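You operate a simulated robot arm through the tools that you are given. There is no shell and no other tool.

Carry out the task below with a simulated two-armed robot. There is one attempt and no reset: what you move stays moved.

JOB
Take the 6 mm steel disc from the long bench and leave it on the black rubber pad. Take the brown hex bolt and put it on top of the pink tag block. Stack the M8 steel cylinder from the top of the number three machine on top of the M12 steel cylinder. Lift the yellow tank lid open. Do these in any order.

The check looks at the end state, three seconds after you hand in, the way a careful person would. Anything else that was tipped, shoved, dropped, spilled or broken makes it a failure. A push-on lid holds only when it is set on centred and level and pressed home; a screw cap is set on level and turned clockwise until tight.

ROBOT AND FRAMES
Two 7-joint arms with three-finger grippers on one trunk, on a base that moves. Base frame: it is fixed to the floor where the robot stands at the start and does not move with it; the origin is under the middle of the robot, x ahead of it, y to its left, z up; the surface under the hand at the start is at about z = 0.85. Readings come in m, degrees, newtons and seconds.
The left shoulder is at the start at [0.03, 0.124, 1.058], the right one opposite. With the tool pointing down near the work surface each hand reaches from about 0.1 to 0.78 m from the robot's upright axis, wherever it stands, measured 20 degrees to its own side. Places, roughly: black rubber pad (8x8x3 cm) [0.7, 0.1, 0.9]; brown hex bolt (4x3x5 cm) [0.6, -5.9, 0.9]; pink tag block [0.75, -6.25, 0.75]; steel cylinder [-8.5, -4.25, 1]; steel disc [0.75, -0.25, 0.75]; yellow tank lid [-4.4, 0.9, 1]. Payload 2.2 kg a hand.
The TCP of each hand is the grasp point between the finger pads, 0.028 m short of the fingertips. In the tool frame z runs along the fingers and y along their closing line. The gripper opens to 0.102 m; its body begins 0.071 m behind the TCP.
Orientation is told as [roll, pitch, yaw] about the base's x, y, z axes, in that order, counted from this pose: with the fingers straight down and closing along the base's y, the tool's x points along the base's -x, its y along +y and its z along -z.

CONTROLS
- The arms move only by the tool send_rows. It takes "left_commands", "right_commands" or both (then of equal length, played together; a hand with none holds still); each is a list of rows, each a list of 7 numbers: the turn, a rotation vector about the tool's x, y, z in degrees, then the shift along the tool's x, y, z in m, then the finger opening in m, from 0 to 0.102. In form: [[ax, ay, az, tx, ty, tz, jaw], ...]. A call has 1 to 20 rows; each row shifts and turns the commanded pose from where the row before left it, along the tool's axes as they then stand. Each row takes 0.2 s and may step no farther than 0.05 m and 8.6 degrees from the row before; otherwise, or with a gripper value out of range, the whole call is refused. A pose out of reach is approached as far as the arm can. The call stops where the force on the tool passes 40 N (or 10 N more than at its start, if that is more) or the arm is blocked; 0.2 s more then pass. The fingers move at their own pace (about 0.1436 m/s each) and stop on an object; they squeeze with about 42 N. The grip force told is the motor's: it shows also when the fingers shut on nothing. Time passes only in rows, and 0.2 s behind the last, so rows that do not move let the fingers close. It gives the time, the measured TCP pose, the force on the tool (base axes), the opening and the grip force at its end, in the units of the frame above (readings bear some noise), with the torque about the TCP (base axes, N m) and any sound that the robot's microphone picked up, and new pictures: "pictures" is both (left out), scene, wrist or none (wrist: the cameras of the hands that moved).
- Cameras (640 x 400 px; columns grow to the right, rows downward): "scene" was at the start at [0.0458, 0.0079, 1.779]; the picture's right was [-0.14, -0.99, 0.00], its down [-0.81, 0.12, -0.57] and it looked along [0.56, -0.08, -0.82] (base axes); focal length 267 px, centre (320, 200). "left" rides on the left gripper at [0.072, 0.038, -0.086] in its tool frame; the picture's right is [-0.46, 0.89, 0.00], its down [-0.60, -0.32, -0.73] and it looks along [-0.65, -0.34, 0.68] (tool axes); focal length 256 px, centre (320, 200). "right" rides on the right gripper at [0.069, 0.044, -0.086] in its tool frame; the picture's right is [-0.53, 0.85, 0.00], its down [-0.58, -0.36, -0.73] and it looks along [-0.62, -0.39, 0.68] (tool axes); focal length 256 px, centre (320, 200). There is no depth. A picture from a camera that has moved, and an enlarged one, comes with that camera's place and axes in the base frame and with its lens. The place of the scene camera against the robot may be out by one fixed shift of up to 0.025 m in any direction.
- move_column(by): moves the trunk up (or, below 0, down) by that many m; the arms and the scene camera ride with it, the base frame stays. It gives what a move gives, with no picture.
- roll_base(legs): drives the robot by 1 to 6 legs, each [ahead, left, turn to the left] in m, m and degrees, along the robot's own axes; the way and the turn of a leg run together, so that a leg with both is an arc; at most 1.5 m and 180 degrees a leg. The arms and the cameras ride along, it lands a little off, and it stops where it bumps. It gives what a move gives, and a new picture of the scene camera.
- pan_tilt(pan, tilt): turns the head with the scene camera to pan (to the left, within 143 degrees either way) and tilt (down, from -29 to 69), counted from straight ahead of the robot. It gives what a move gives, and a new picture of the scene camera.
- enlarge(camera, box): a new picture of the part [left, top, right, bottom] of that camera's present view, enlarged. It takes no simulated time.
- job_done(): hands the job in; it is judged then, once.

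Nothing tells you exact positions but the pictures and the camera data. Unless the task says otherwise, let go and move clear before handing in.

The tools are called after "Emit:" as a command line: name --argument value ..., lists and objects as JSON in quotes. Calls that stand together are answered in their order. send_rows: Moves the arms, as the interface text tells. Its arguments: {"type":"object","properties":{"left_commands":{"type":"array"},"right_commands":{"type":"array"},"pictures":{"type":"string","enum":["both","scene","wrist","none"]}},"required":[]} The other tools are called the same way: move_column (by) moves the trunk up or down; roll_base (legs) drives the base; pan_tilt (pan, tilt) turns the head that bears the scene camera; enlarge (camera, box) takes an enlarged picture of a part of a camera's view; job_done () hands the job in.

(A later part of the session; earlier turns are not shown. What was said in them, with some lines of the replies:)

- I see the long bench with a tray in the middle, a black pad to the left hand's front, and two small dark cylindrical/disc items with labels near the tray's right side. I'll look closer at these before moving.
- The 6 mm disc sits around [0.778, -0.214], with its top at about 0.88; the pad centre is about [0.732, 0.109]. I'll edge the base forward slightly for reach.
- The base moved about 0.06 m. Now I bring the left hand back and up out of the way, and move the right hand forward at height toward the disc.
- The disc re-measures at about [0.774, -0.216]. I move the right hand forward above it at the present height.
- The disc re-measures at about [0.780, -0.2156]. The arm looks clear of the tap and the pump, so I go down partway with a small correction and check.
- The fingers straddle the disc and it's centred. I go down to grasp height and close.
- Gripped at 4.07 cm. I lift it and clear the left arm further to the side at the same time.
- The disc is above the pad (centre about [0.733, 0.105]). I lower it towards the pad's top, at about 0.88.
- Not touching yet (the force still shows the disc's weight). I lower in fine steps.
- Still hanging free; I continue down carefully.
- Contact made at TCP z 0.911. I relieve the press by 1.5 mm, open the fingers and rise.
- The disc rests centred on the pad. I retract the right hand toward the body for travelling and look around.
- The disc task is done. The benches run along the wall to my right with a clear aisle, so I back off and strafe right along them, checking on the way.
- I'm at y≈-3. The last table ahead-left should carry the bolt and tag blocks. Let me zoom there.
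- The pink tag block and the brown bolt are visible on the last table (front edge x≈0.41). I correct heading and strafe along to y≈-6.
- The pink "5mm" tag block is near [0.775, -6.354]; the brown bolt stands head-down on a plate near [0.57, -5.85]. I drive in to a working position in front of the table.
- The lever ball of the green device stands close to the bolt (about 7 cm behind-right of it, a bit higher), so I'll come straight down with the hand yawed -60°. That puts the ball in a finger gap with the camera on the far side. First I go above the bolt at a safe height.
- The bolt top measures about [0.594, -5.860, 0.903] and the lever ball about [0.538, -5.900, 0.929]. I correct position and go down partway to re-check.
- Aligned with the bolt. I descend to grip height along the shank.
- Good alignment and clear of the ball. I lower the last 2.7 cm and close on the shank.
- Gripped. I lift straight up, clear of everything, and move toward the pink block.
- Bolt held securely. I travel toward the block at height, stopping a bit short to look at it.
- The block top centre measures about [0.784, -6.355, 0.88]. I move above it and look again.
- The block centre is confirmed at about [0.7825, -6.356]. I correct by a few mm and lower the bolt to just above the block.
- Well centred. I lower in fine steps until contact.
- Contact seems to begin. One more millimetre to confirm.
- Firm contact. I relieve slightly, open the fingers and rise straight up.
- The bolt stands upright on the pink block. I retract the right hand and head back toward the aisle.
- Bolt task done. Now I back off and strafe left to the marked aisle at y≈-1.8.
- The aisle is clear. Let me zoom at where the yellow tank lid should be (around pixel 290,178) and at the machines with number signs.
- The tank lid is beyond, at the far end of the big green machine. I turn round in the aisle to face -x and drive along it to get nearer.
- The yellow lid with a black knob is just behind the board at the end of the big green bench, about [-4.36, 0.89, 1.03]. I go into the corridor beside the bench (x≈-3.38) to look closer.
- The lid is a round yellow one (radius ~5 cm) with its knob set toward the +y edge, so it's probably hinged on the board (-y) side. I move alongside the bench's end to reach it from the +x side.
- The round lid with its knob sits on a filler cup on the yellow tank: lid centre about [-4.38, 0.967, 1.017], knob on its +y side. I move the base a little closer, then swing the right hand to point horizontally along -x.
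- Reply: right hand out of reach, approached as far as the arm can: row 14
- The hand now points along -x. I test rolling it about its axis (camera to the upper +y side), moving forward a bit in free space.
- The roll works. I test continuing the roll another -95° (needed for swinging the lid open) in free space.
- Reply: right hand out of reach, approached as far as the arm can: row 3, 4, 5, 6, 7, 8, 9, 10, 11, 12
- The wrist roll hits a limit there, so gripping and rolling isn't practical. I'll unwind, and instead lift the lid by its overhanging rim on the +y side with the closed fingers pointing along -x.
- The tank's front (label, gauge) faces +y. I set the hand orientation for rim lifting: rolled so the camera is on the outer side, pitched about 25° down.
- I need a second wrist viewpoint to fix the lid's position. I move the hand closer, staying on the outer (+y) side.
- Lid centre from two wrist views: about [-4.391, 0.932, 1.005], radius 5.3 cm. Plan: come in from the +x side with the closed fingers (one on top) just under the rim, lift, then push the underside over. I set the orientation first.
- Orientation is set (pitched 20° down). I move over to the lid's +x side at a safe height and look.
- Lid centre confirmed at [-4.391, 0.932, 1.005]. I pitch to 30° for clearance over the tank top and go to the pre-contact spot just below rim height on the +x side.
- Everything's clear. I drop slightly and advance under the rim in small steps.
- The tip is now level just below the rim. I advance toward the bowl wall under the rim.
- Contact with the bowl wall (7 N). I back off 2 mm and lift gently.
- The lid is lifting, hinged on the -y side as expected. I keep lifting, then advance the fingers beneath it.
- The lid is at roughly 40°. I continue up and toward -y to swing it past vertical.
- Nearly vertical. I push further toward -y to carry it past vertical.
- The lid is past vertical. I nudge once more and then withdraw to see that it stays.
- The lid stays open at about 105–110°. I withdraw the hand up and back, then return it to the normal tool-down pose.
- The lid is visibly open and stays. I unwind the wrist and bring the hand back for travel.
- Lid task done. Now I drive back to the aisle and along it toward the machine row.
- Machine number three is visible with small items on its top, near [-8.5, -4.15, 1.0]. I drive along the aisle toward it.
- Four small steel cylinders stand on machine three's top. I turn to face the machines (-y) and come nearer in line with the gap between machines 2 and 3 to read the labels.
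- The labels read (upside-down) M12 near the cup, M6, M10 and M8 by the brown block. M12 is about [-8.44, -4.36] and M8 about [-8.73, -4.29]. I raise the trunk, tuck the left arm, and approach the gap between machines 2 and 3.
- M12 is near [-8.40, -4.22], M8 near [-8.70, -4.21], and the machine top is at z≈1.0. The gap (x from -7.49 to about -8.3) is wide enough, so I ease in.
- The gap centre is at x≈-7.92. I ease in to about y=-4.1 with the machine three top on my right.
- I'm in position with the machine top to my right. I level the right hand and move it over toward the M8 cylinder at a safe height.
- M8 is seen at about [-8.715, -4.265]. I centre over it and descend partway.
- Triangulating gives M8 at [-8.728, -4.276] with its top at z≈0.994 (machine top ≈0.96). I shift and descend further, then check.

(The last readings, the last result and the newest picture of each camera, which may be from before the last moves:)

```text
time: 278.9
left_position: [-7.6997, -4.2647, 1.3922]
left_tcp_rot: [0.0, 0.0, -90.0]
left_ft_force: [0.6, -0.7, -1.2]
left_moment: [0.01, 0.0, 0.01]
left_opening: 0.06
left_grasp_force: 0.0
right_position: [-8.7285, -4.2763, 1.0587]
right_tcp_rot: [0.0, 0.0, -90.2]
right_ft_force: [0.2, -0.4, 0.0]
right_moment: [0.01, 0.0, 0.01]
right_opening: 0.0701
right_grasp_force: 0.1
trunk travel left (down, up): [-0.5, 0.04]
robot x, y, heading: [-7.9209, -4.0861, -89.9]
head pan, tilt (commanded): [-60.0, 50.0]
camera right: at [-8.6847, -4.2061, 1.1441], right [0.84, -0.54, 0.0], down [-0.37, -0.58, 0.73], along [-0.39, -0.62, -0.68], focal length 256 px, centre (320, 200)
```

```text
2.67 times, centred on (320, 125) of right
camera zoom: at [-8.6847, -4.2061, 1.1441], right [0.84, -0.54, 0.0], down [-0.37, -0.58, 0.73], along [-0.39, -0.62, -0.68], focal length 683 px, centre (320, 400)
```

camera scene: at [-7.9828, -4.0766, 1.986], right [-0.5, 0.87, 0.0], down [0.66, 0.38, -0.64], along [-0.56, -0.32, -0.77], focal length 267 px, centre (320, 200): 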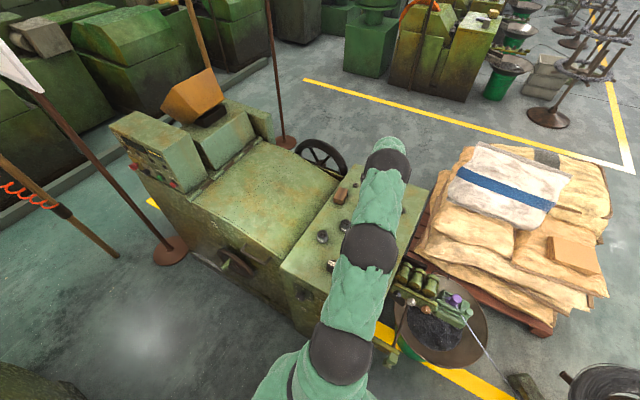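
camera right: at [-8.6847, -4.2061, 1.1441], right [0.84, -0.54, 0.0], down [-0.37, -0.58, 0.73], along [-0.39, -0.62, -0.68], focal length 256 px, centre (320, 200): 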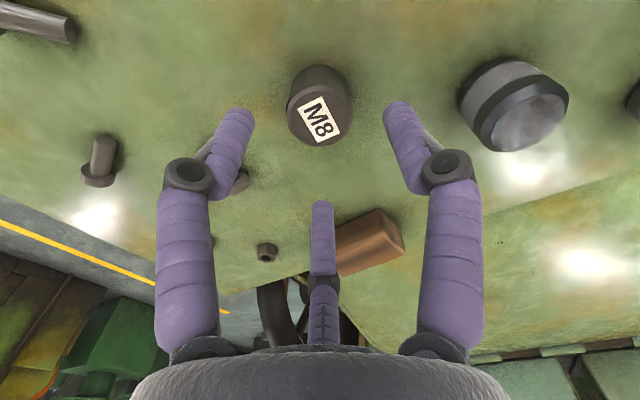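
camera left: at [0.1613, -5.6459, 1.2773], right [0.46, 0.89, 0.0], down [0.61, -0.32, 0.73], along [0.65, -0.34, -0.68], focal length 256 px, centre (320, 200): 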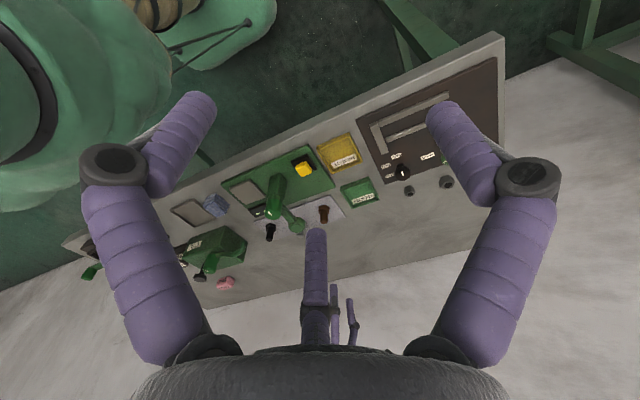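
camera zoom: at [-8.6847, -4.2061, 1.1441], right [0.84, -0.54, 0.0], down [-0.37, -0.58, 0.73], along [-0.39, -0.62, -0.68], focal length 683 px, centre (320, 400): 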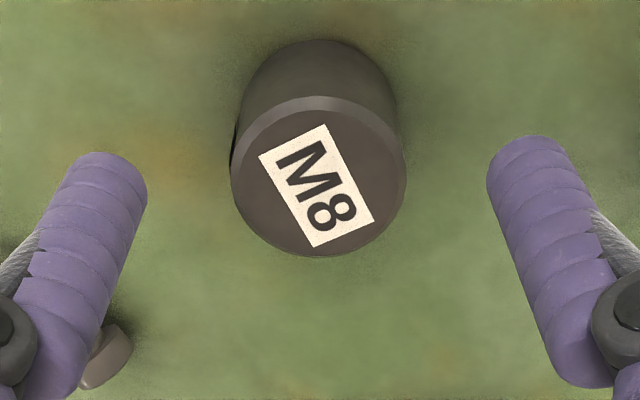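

Well aligned. I descend to z≈0.998 and close on M8.

Emit:
send_rows --right_commands '[[0, 0, 0, 0, 0, 0.02, 0.07], [0, 0, 0, 0, 0, 0.02, 0.07], [0, 0, 0, 0, 0, 0.015, 0.07], [0, 0, 0, 0, 0, 0.006, 0.07], [0, 0, 0, 0, 0, 0, 0.07], [0, 0, 0, 0, 0, 0, 0.05], [0, 0, 0, 0, 0, 0, 0.03], [0, 0, 0, 0, 0, 0, 0.02], [0, 0, 0, 0, 0, 0, 0.02], [0, 0, 0, 0, 0, 0, 0.02]]' --pictures "wrist"

```text
time: 281.1
left_position: [-7.7, -4.2641, 1.392]
left_tcp_rot: [0.0, 0.0, -90.0]
left_ft_force: [-0.2, 0.5, -0.5]
left_moment: [0.02, -0.03, 0.01]
left_opening: 0.0602
left_grasp_force: 0.1
right_position: [-8.7268, -4.2756, 0.9982]
right_tcp_rot: [-0.1, -0.1, -90.1]
right_ft_force: [-0.5, 1.4, 1.2]
right_moment: [0.02, -0.02, 0.01]
right_opening: 0.0391
right_grasp_force: 42.3
trunk travel left (down, up): [-0.5, 0.04]
robot x, y, heading: [-7.9186, -4.0859, -89.8]
head pan, tilt (commanded): [-60.0, 50.0]
camera right: at [-8.6841, -4.2055, 1.0838], right [0.84, -0.54, 0.0], down [-0.37, -0.58, 0.73], along [-0.39, -0.62, -0.68], focal length 256 px, centre (320, 200)
```

right: 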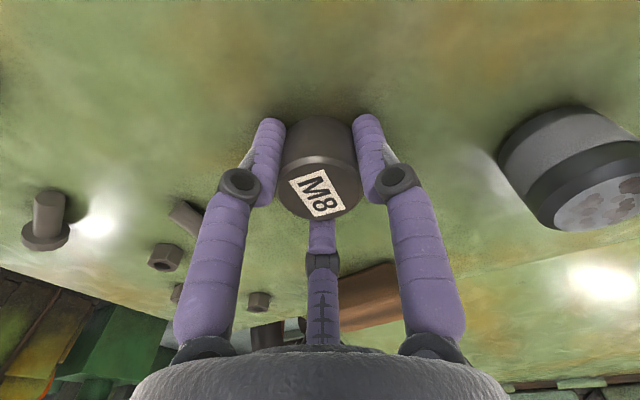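

M8 is gripped. I lift it and move over toward M12 (near [-8.425, -4.29]).

Emit:
send_rows --right_commands '[[0, 0, 0, 0, 0, -0.01, 0.02], [0, 0, 0, 0, 0, -0.03, 0.02], [0, 0, 0, 0, 0, -0.04, 0.02], [0, 0, 0, 0, 0, -0.04, 0.02], [0, 0, 0, 0, 0, -0.02, 0.02], [0, 0, 0, 0, 0.04, 0, 0.02], [0, 0, 0, 0, 0.045, 0, 0.02], [0, 0, 0, 0, 0.045, 0, 0.02], [0, 0, 0, 0, 0.045, 0, 0.02], [0, 0, 0, 0, 0.045, 0, 0.02], [0, 0, 0, 0, 0.045, 0, 0.02], [0, 0, 0, 0, 0.03, 0, 0.02], [0, 0, 0, 0, 0, 0, 0.02], [0, 0, 0, 0, 0, 0, 0.02]]'

Emit:
enlarge --camera "right" --box '[200, 0, 440, 150]'

```text
time: 284.1
left_position: [-7.6989, -4.2652, 1.3932]
left_tcp_rot: [0.1, 0.1, -90.1]
left_ft_force: [1.4, 0.0, -0.9]
left_moment: [0.02, -0.03, 0.01]
left_opening: 0.0598
left_grasp_force: 0.1
right_position: [-8.4318, -4.2777, 1.1379]
right_tcp_rot: [0.0, -0.1, -90.3]
right_ft_force: [-0.2, -0.5, -3.2]
right_moment: [-0.01, 0.01, 0.01]
right_opening: 0.0391
right_grasp_force: 41.6
trunk travel left (down, up): [-0.5, 0.04]
robot x, y, heading: [-7.9177, -4.0879, -89.8]
head pan, tilt (commanded): [-60.0, 50.0]
camera scene: at [-7.9817, -4.0766, 1.986], right [-0.5, 0.87, 0.0], down [0.66, 0.38, -0.64], along [-0.56, -0.32, -0.77], focal length 267 px, centre (320, 200)
camera right: at [-8.3887, -4.2069, 1.224], right [0.84, -0.54, 0.0], down [-0.37, -0.58, 0.73], along [-0.39, -0.62, -0.68], focal length 256 px, centre (320, 200)
```

scene: 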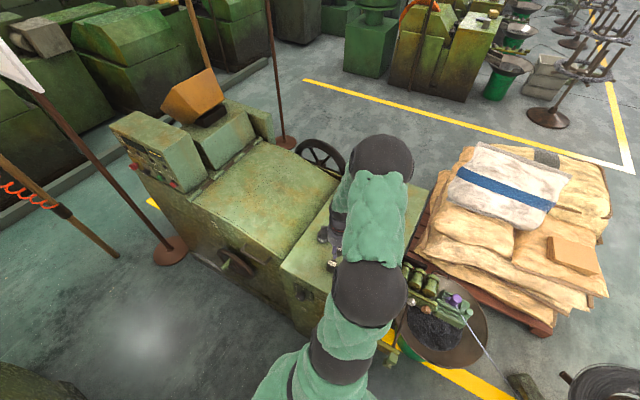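
right: 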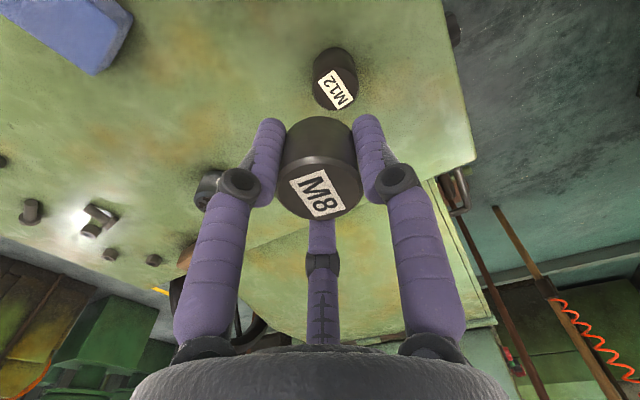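

```text
2.67 times, centred on (320, 75) of right
camera zoom: at [-8.3887, -4.2069, 1.224], right [0.84, -0.54, 0.0], down [-0.37, -0.58, 0.73], along [-0.39, -0.62, -0.68], focal length 683 px, centre (320, 533)
```

zoom: 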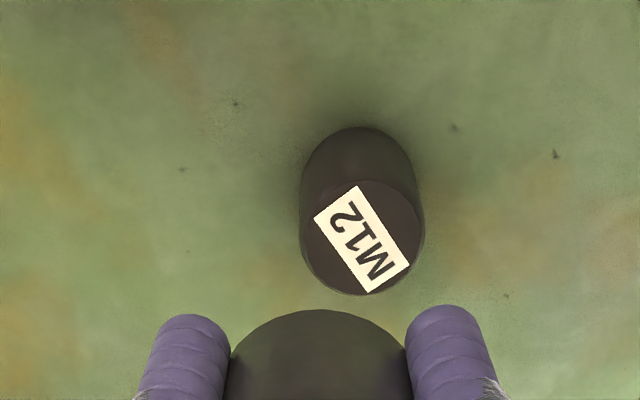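

M12's axis is at about [-8.4277, -4.2955] with its top at about 1.005. I shift over it and lower to just above.

Emit:
send_rows --right_commands '[[0, 0, 0, -0.0178, 0.0041, 0.0, 0.02], [0, 0, 0, 0, 0, 0.02, 0.02], [0, 0, 0, 0, 0, 0.02, 0.02], [0, 0, 0, 0, 0, 0.02, 0.02], [0, 0, 0, 0, 0, 0.013, 0.02], [0, 0, 0, 0, 0, 0, 0.02], [0, 0, 0, 0, 0, 0, 0.02]]' --pictures "wrist"

Emit:
enlarge --camera "right" --box '[200, 60, 440, 210]'

```text
time: 285.7
left_position: [-7.6996, -4.2645, 1.3928]
left_tcp_rot: [0.0, 0.0, -89.9]
left_ft_force: [-0.2, 0.8, 0.1]
left_moment: [0.02, -0.03, 0.01]
left_opening: 0.0599
left_grasp_force: 0.0
right_position: [-8.4296, -4.2952, 1.0647]
right_tcp_rot: [0.0, 0.0, -90.1]
right_ft_force: [0.0, 0.2, -2.7]
right_moment: [0.02, 0.02, 0.01]
right_opening: 0.0389
right_grasp_force: 41.9
trunk travel left (down, up): [-0.5, 0.04]
robot x, y, heading: [-7.9173, -4.0869, -90.0]
head pan, tilt (commanded): [-60.0, 50.0]
camera right: at [-8.3858, -4.2249, 1.1511], right [0.84, -0.54, 0.0], down [-0.37, -0.58, 0.73], along [-0.39, -0.62, -0.68], focal length 256 px, centre (320, 200)
```

right: 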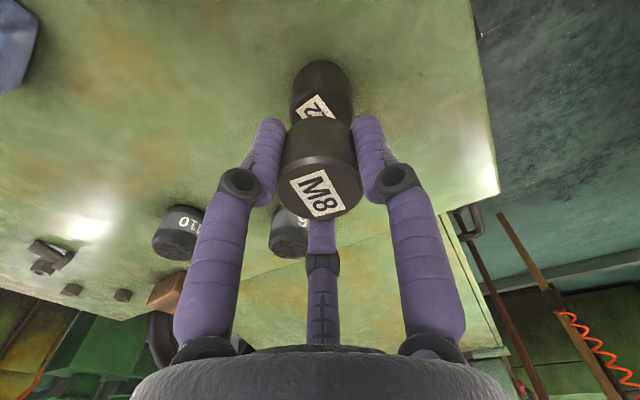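

```text
2.67 times, centred on (320, 135) of right
camera zoom: at [-8.3858, -4.2249, 1.1511], right [0.84, -0.54, 0.0], down [-0.37, -0.58, 0.73], along [-0.39, -0.62, -0.68], focal length 683 px, centre (320, 373)
```

zoom: 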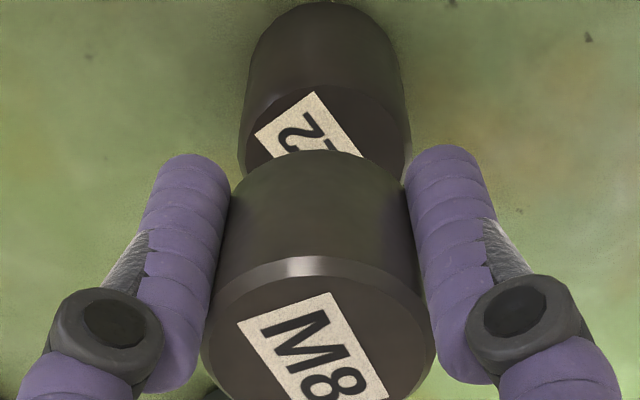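

M8 and M12 look co-axial within about a millimetre. I lower most of the gap, then creep to contact.

Emit:
send_rows --right_commands '[[0, 0, 0, 0, 0, 0.008, 0.02], [0, 0, 0, 0, 0, 0.006, 0.02], [0, 0, 0, 0, 0, 0, 0.02]]' --pictures "none"

Emit:
send_rows --right_commands '[[0, 0, 0, 0, 0, 0.0015, 0.02], [0, 0, 0, 0, 0, 0.0015, 0.02], [0, 0, 0, 0, 0, 0, 0.02]]' --pictures "wrist"

Emit:
send_rows --right_commands '[[0, 0, 0, 0, 0, 0.0015, 0.02], [0, 0, 0, 0, 0, 0, 0.02]]' --pictures "none"

```text
time: 286.5
left_position: [-7.7001, -4.2654, 1.392]
left_tcp_rot: [0.1, 0.0, -89.9]
left_ft_force: [-0.3, -0.8, -0.6]
left_moment: [0.04, 0.0, -0.02]
left_opening: 0.0599
left_grasp_force: 0.1
right_position: [-8.4279, -4.2942, 1.0507]
right_tcp_rot: [-0.1, 0.0, -90.2]
right_ft_force: [0.2, 0.5, -3.9]
right_moment: [-0.02, 0.0, 0.04]
right_opening: 0.039
right_grasp_force: 42.1
trunk travel left (down, up): [-0.5, 0.04]
robot x, y, heading: [-7.9221, -4.0839, -89.9]
head pan, tilt (commanded): [-60.0, 50.0]
```

```text
time: 287.3
left_position: [-7.7006, -4.265, 1.3928]
left_tcp_rot: [0.0, -0.1, -90.1]
left_ft_force: [-1.2, 0.9, -0.1]
left_moment: [0.0, -0.02, 0.02]
left_opening: 0.06
left_grasp_force: 0.1
right_position: [-8.4287, -4.2952, 1.048]
right_tcp_rot: [0.0, 0.0, -90.3]
right_ft_force: [-0.3, 0.1, -3.7]
right_moment: [0.0, 0.04, -0.01]
right_opening: 0.0393
right_grasp_force: 42.2
trunk travel left (down, up): [-0.5, 0.04]
robot x, y, heading: [-7.9165, -4.0879, -89.8]
head pan, tilt (commanded): [-60.0, 50.0]
camera right: at [-8.3853, -4.2247, 1.134], right [0.84, -0.54, 0.0], down [-0.37, -0.58, 0.73], along [-0.39, -0.62, -0.68], focal length 256 px, centre (320, 200)
```

right: 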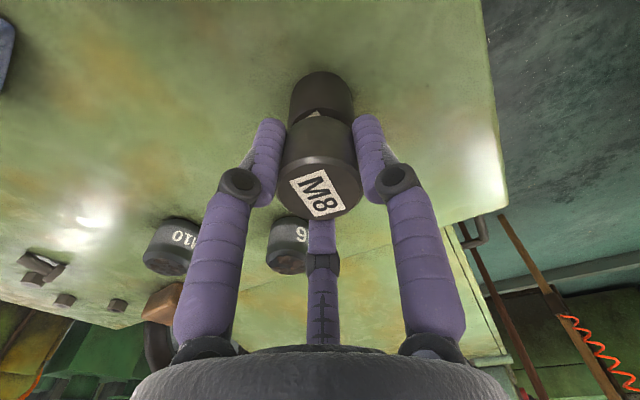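

```text
time: 287.9
left_position: [-7.6987, -4.2659, 1.3916]
left_tcp_rot: [0.1, 0.0, -90.0]
left_ft_force: [-0.3, 0.4, 1.2]
left_moment: [0.03, -0.01, 0.02]
left_opening: 0.0601
left_grasp_force: 0.0
right_position: [-8.4286, -4.2945, 1.0467]
right_tcp_rot: [0.0, 0.0, -90.2]
right_ft_force: [0.2, -0.2, -3.2]
right_moment: [-0.02, 0.01, 0.03]
right_opening: 0.0389
right_grasp_force: 42.5
trunk travel left (down, up): [-0.5, 0.04]
robot x, y, heading: [-7.9205, -4.085, -90.0]
head pan, tilt (commanded): [-60.0, 50.0]
```

Emit:
send_rows --right_commands '[[0, 0, 0, 0, 0, 0.0015, 0.02], [0, 0, 0, 0, 0, 0, 0.02]]' --pictures "none"

Emit:
send_rows --right_commands '[[0, 0, 0, 0, 0, 0.0015, 0.02], [0, 0, 0, 0, 0, 0, 0.02]]' --pictures "none"

Emit:
send_rows --right_commands '[[0, 0, 0, 0, 0, 0.0015, 0.02], [0, 0, 0, 0, 0, 0, 0.02]]' --pictures "wrist"

```text
time: 288.5
left_position: [-7.7004, -4.2645, 1.3927]
left_tcp_rot: [0.0, 0.0, -90.0]
left_ft_force: [0.0, -0.7, -0.2]
left_moment: [-0.01, -0.04, 0.0]
left_opening: 0.0599
left_grasp_force: 0.0
right_position: [-8.4292, -4.2941, 1.0443]
right_tcp_rot: [0.0, 0.0, -90.2]
right_ft_force: [1.0, -0.3, -2.7]
right_moment: [0.02, -0.02, -0.01]
right_opening: 0.0389
right_grasp_force: 41.9
trunk travel left (down, up): [-0.5, 0.04]
robot x, y, heading: [-7.921, -4.0871, -90.3]
head pan, tilt (commanded): [-60.0, 50.0]
```

```text
time: 289.1
left_position: [-7.6997, -4.2643, 1.3928]
left_tcp_rot: [0.0, 0.0, -90.0]
left_ft_force: [-0.2, 0.7, -0.8]
left_moment: [-0.01, -0.02, 0.02]
left_opening: 0.0599
left_grasp_force: 0.0
right_position: [-8.4283, -4.2948, 1.043]
right_tcp_rot: [0.0, 0.0, -90.1]
right_ft_force: [0.1, 0.7, -3.4]
right_moment: [0.02, 0.0, 0.0]
right_opening: 0.0389
right_grasp_force: 41.9
trunk travel left (down, up): [-0.5, 0.04]
robot x, y, heading: [-7.9197, -4.0842, -90.0]
head pan, tilt (commanded): [-60.0, 50.0]
```

```text
time: 289.7
left_position: [-7.6999, -4.2656, 1.3922]
left_tcp_rot: [0.0, 0.0, -90.0]
left_ft_force: [0.3, 0.1, 0.7]
left_moment: [0.0, 0.0, 0.0]
left_opening: 0.0599
left_grasp_force: 0.2
right_position: [-8.4291, -4.2935, 1.0437]
right_tcp_rot: [0.0, 0.0, -90.1]
right_ft_force: [0.1, 0.9, -3.5]
right_moment: [0.0, -0.01, 0.01]
right_opening: 0.039
right_grasp_force: 41.8
trunk travel left (down, up): [-0.5, 0.04]
robot x, y, heading: [-7.9206, -4.0899, -89.9]
head pan, tilt (commanded): [-60.0, 50.0]
camera right: at [-8.3854, -4.2245, 1.128], right [0.84, -0.54, 0.0], down [-0.37, -0.58, 0.73], along [-0.39, -0.62, -0.68], focal length 256 px, centre (320, 200)
```

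right: 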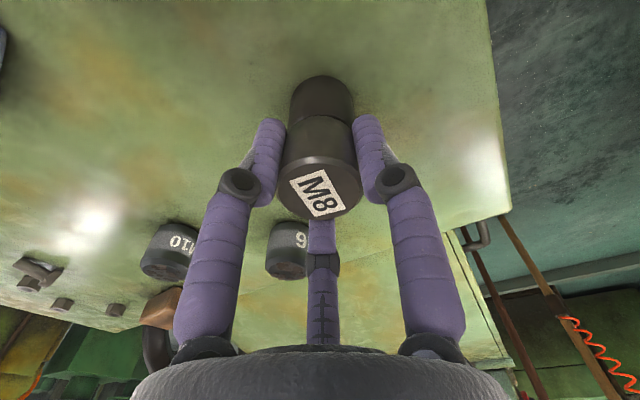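

Not touching yet. I continue creeping down.

Emit:
send_rows --right_commands '[[0, 0, 0, 0, 0, 0.0012, 0.02], [0, 0, 0, 0, 0, 0, 0.02]]' --pictures "none"

Emit:
send_rows --right_commands '[[0, 0, 0, 0, 0, 0.0012, 0.02], [0, 0, 0, 0, 0, 0, 0.02]]' --pictures "none"

Emit:
enlarge --camera "right" --box '[220, 50, 420, 230]'

```text
time: 290.3
left_position: [-7.7006, -4.2649, 1.3924]
left_tcp_rot: [0.1, 0.0, -90.1]
left_ft_force: [0.3, 0.4, 0.2]
left_moment: [0.02, -0.02, -0.02]
left_opening: 0.0601
left_grasp_force: 0.1
right_position: [-8.4284, -4.2944, 1.0403]
right_tcp_rot: [0.0, 0.0, -90.2]
right_ft_force: [-0.5, -0.3, -2.8]
right_moment: [-0.03, -0.03, -0.01]
right_opening: 0.0392
right_grasp_force: 41.5
trunk travel left (down, up): [-0.5, 0.04]
robot x, y, heading: [-7.9208, -4.0872, -89.9]
head pan, tilt (commanded): [-60.0, 50.0]
```

```text
time: 290.9
left_position: [-7.7002, -4.2642, 1.3928]
left_tcp_rot: [0.0, 0.1, -89.9]
left_ft_force: [-0.3, 0.1, 0.7]
left_moment: [0.01, -0.02, -0.01]
left_opening: 0.0599
left_grasp_force: 0.0
right_position: [-8.4283, -4.2946, 1.0403]
right_tcp_rot: [-0.1, -0.1, -90.2]
right_ft_force: [0.2, 0.1, -1.6]
right_moment: [0.04, 0.01, 0.01]
right_opening: 0.0391
right_grasp_force: 41.9
trunk travel left (down, up): [-0.5, 0.04]
robot x, y, heading: [-7.9203, -4.0864, -90.2]
head pan, tilt (commanded): [-60.0, 50.0]
```

```text
2.22 times, centred on (320, 140) of right
camera zoom: at [-8.3854, -4.2244, 1.1259], right [0.84, -0.54, 0.0], down [-0.37, -0.58, 0.73], along [-0.39, -0.62, -0.68], focal length 569 px, centre (320, 333)
```

zoom: 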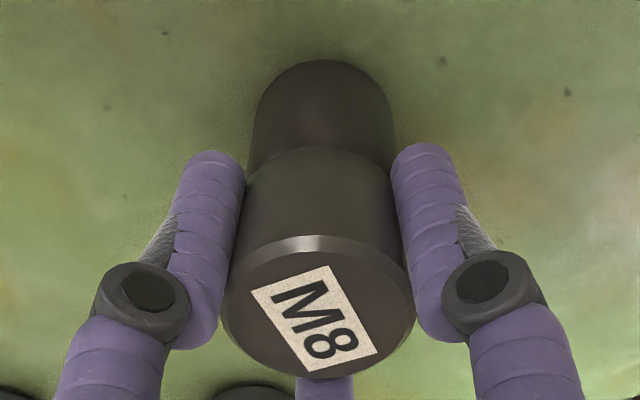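

Emit:
send_rows --right_commands '[[0, 0, 0, 0, 0, 0.001, 0.02], [0, 0, 0, 0, 0, 0, 0.02]]' --pictures "none"

```text
time: 291.5
left_position: [-7.6989, -4.2645, 1.3917]
left_tcp_rot: [-0.1, 0.0, -90.0]
left_ft_force: [-0.2, 0.3, -0.4]
left_moment: [0.01, -0.02, -0.02]
left_opening: 0.06
left_grasp_force: 0.0
right_position: [-8.4283, -4.2942, 1.0403]
right_tcp_rot: [-0.2, 0.0, -90.3]
right_ft_force: [-0.5, -0.2, 9.0]
right_moment: [0.02, -0.04, 0.01]
right_opening: 0.0389
right_grasp_force: 42.1
trunk travel left (down, up): [-0.5, 0.04]
robot x, y, heading: [-7.9214, -4.0852, -89.8]
head pan, tilt (commanded): [-60.0, 50.0]
```

Contact at 9 N. I relieve slightly, open the fingers evenly, and rise.

Emit:
send_rows --right_commands '[[0, 0, 0, 0, 0, -0.0009, 0.02], [0, 0, 0, 0, 0, 0, 0.042], [0, 0, 0, 0, 0, 0, 0.048], [0, 0, 0, 0, 0, 0, 0.056], [0, 0, 0, 0, 0, 0, 0.066], [0, 0, 0, 0, 0, 0, 0.07], [0, 0, 0, 0, 0, -0.01, 0.07], [0, 0, 0, 0, 0, -0.02, 0.07], [0, 0, 0, 0, 0, -0.03, 0.07], [0, 0, 0, 0, 0, -0.04, 0.07], [0, 0, 0, 0, 0, -0.04, 0.07], [0, 0, 0, 0, 0, -0.04, 0.07], [0, 0, 0, 0, 0, 0, 0.07]]'

Emit:
enlarge --camera "right" --box '[200, 0, 440, 150]'

```text
time: 294.3
left_position: [-7.7008, -4.2659, 1.3918]
left_tcp_rot: [0.0, 0.0, -90.0]
left_ft_force: [0.1, 1.0, 0.1]
left_moment: [0.01, 0.02, -0.02]
left_opening: 0.0599
left_grasp_force: 0.1
right_position: [-8.4294, -4.2959, 1.2198]
right_tcp_rot: [0.2, 0.1, -90.2]
right_ft_force: [-0.1, 0.7, -0.3]
right_moment: [0.03, -0.01, -0.05]
right_opening: 0.0701
right_grasp_force: 0.2
trunk travel left (down, up): [-0.5, 0.04]
robot x, y, heading: [-7.9214, -4.0858, -90.1]
head pan, tilt (commanded): [-60.0, 50.0]
camera scene: at [-7.9828, -4.077, 1.986], right [-0.5, 0.87, 0.0], down [0.66, 0.38, -0.64], along [-0.56, -0.32, -0.77], focal length 267 px, centre (320, 200)
camera right: at [-8.3862, -4.2254, 1.3057], right [0.84, -0.54, 0.0], down [-0.37, -0.58, 0.73], along [-0.39, -0.62, -0.68], focal length 256 px, centre (320, 200)
```

scene: 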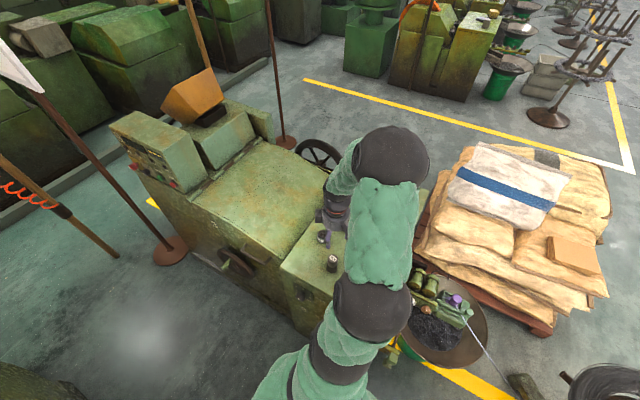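
right: 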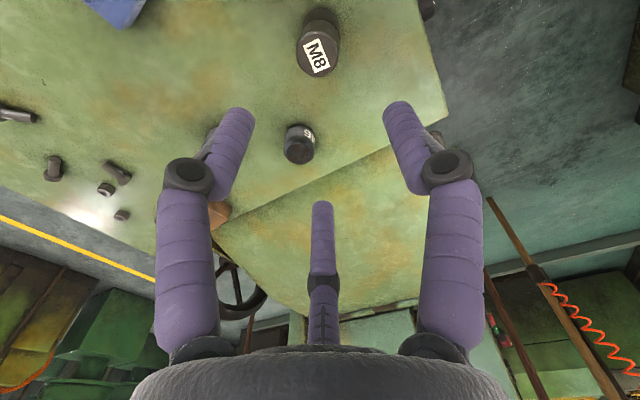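

```text
2.67 times, centred on (320, 75) of right
camera zoom: at [-8.3862, -4.2254, 1.3057], right [0.84, -0.54, 0.0], down [-0.37, -0.58, 0.73], along [-0.39, -0.62, -0.68], focal length 683 px, centre (320, 533)
```

zoom: 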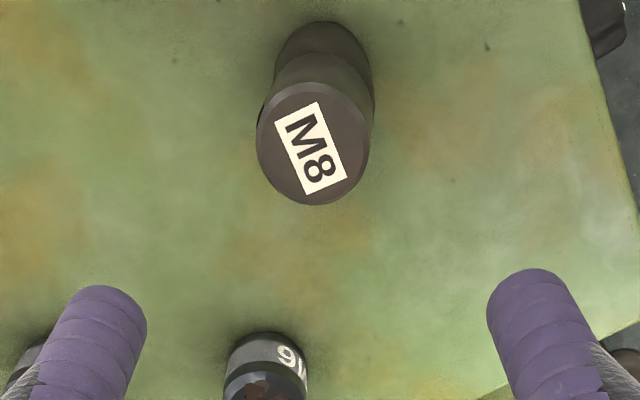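

M8 stands on M12. I raise and retract the hand, then check the stack from the head camera.

Emit:
send_rows --right_commands '[[0, 0, 0, 0, 0, -0.04, 0.07], [0, 0, 0, 0, 0, -0.04, 0.07], [0, 0, 0, 0, 0, -0.04, 0.07], [0, 0, 0, -0.01, 0.04, -0.01, 0.07], [0, 0, 0, -0.01, 0.04, -0.01, 0.07], [0, 0, 0, -0.01, 0.04, 0, 0.07], [0, 0, 0, -0.01, 0.04, 0, 0.07], [0, 0, 0, -0.01, 0.04, 0, 0.07], [0, 0, 0, -0.01, 0.04, 0, 0.07], [0, 0, 0, 0, 0.02, 0, 0.07], [0, 0, 0, 0, 0, 0, 0.07]]' --pictures "scene"

Emit:
pan_tilt --pan -50 --tilt 55

Emit:
enlarge --camera "scene" --box '[260, 160, 420, 260]'

```text
time: 296.7
left_position: [-7.7, -4.2635, 1.3915]
left_tcp_rot: [-0.1, -0.1, -90.1]
left_ft_force: [0.4, -0.4, 0.3]
left_moment: [-0.03, -0.01, -0.01]
left_opening: 0.0599
left_grasp_force: 0.2
right_position: [-8.1698, -4.3548, 1.3598]
right_tcp_rot: [0.0, 0.0, -90.3]
right_ft_force: [0.7, -0.1, -0.1]
right_moment: [-0.01, -0.02, 0.0]
right_opening: 0.0701
right_grasp_force: 0.1
trunk travel left (down, up): [-0.5, 0.04]
robot x, y, heading: [-7.9191, -4.0867, -90.0]
head pan, tilt (commanded): [-60.0, 50.0]
camera scene: at [-7.9822, -4.0765, 1.986], right [-0.5, 0.87, 0.0], down [0.66, 0.38, -0.64], along [-0.56, -0.32, -0.77], focal length 267 px, centre (320, 200)
```

scene: 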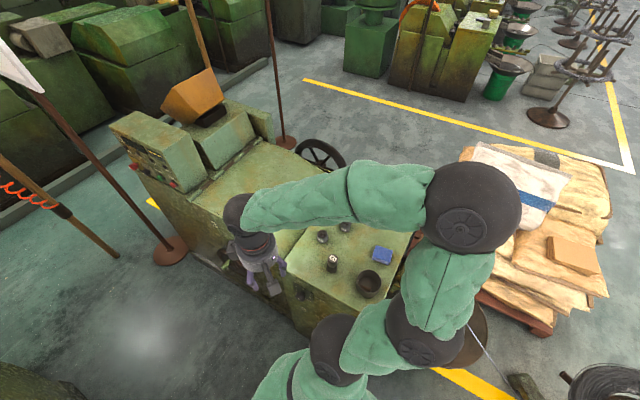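

```text
time: 297.4
left_position: [-7.7001, -4.265, 1.3913]
left_tcp_rot: [0.0, 0.0, -89.9]
left_ft_force: [0.7, -0.8, -0.1]
left_moment: [0.02, -0.01, 0.02]
left_opening: 0.0598
left_grasp_force: 0.0
right_position: [-8.1701, -4.3548, 1.3591]
right_tcp_rot: [0.0, 0.0, -90.2]
right_ft_force: [-0.4, -0.1, 0.3]
right_moment: [0.01, 0.01, 0.01]
right_opening: 0.0699
right_grasp_force: 0.1
trunk travel left (down, up): [-0.5, 0.04]
robot x, y, heading: [-7.9148, -4.0842, -89.9]
head pan, tilt (commanded): [-50.0, 55.0]
camera scene: at [-7.9703, -4.0844, 1.9795], right [-0.64, 0.77, 0.0], down [0.63, 0.53, -0.57], along [-0.44, -0.37, -0.82], focal length 267 px, centre (320, 200)
```

scene: 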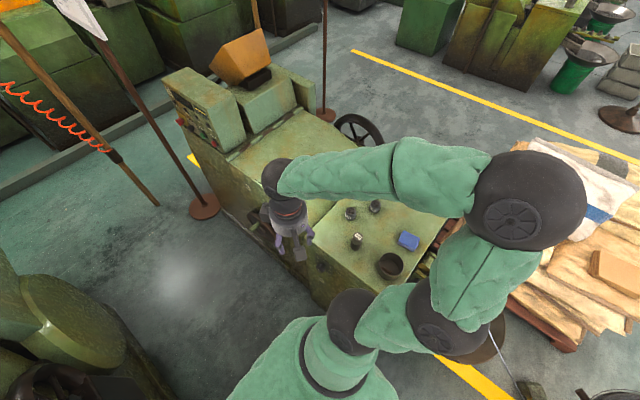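

```text
4.00 times, centred on (340, 210) of scene
camera zoom: at [-7.9703, -4.0844, 1.9795], right [-0.64, 0.77, 0.0], down [0.63, 0.53, -0.57], along [-0.44, -0.37, -0.82], focal length 1069 px, centre (240, 160)
```

zoom: 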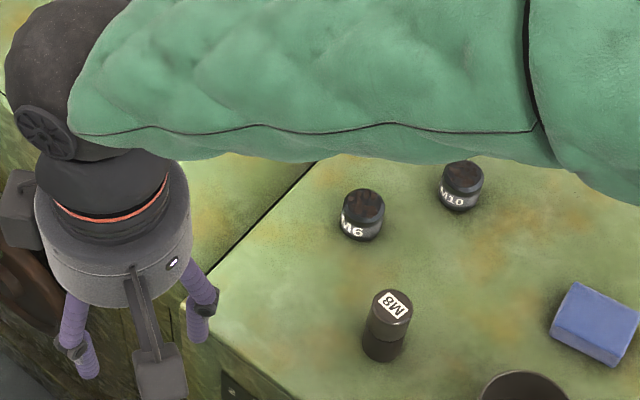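

The M8-on-M12 stack stands upright, and its neighbours are undisturbed. The disc is on the pad, the bolt is on the pink block, and the tank lid is open. The hands are clear of everything, so I hand in.

Emit:
job_done

```text
The job is handed in.
```

All four jobs are done, and I've handed in. I had no result back from the check when I finished.

- **Disc:** the 6 mm steel disc is centred on the black rubber pad.
- **Bolt:** the brown hex bolt stands upright, head down, on top of the pink "5mm" tag block.
- **Cylinders:** the M8 cylinder from the top of machine three stands on the M12 cylinder, which is also on that machine. The last picture showed the stack standing straight.
- **Tank lid:** the round yellow lid is open, leaning back just past vertical. It stayed there when I took the hand away; I last saw it about 90 seconds before handing in.

I saw nothing else moved or knocked over in the pictures, and the base did not report any bumps. The robot is still standing in the gap between machines two and three, with both hands empty and clear.
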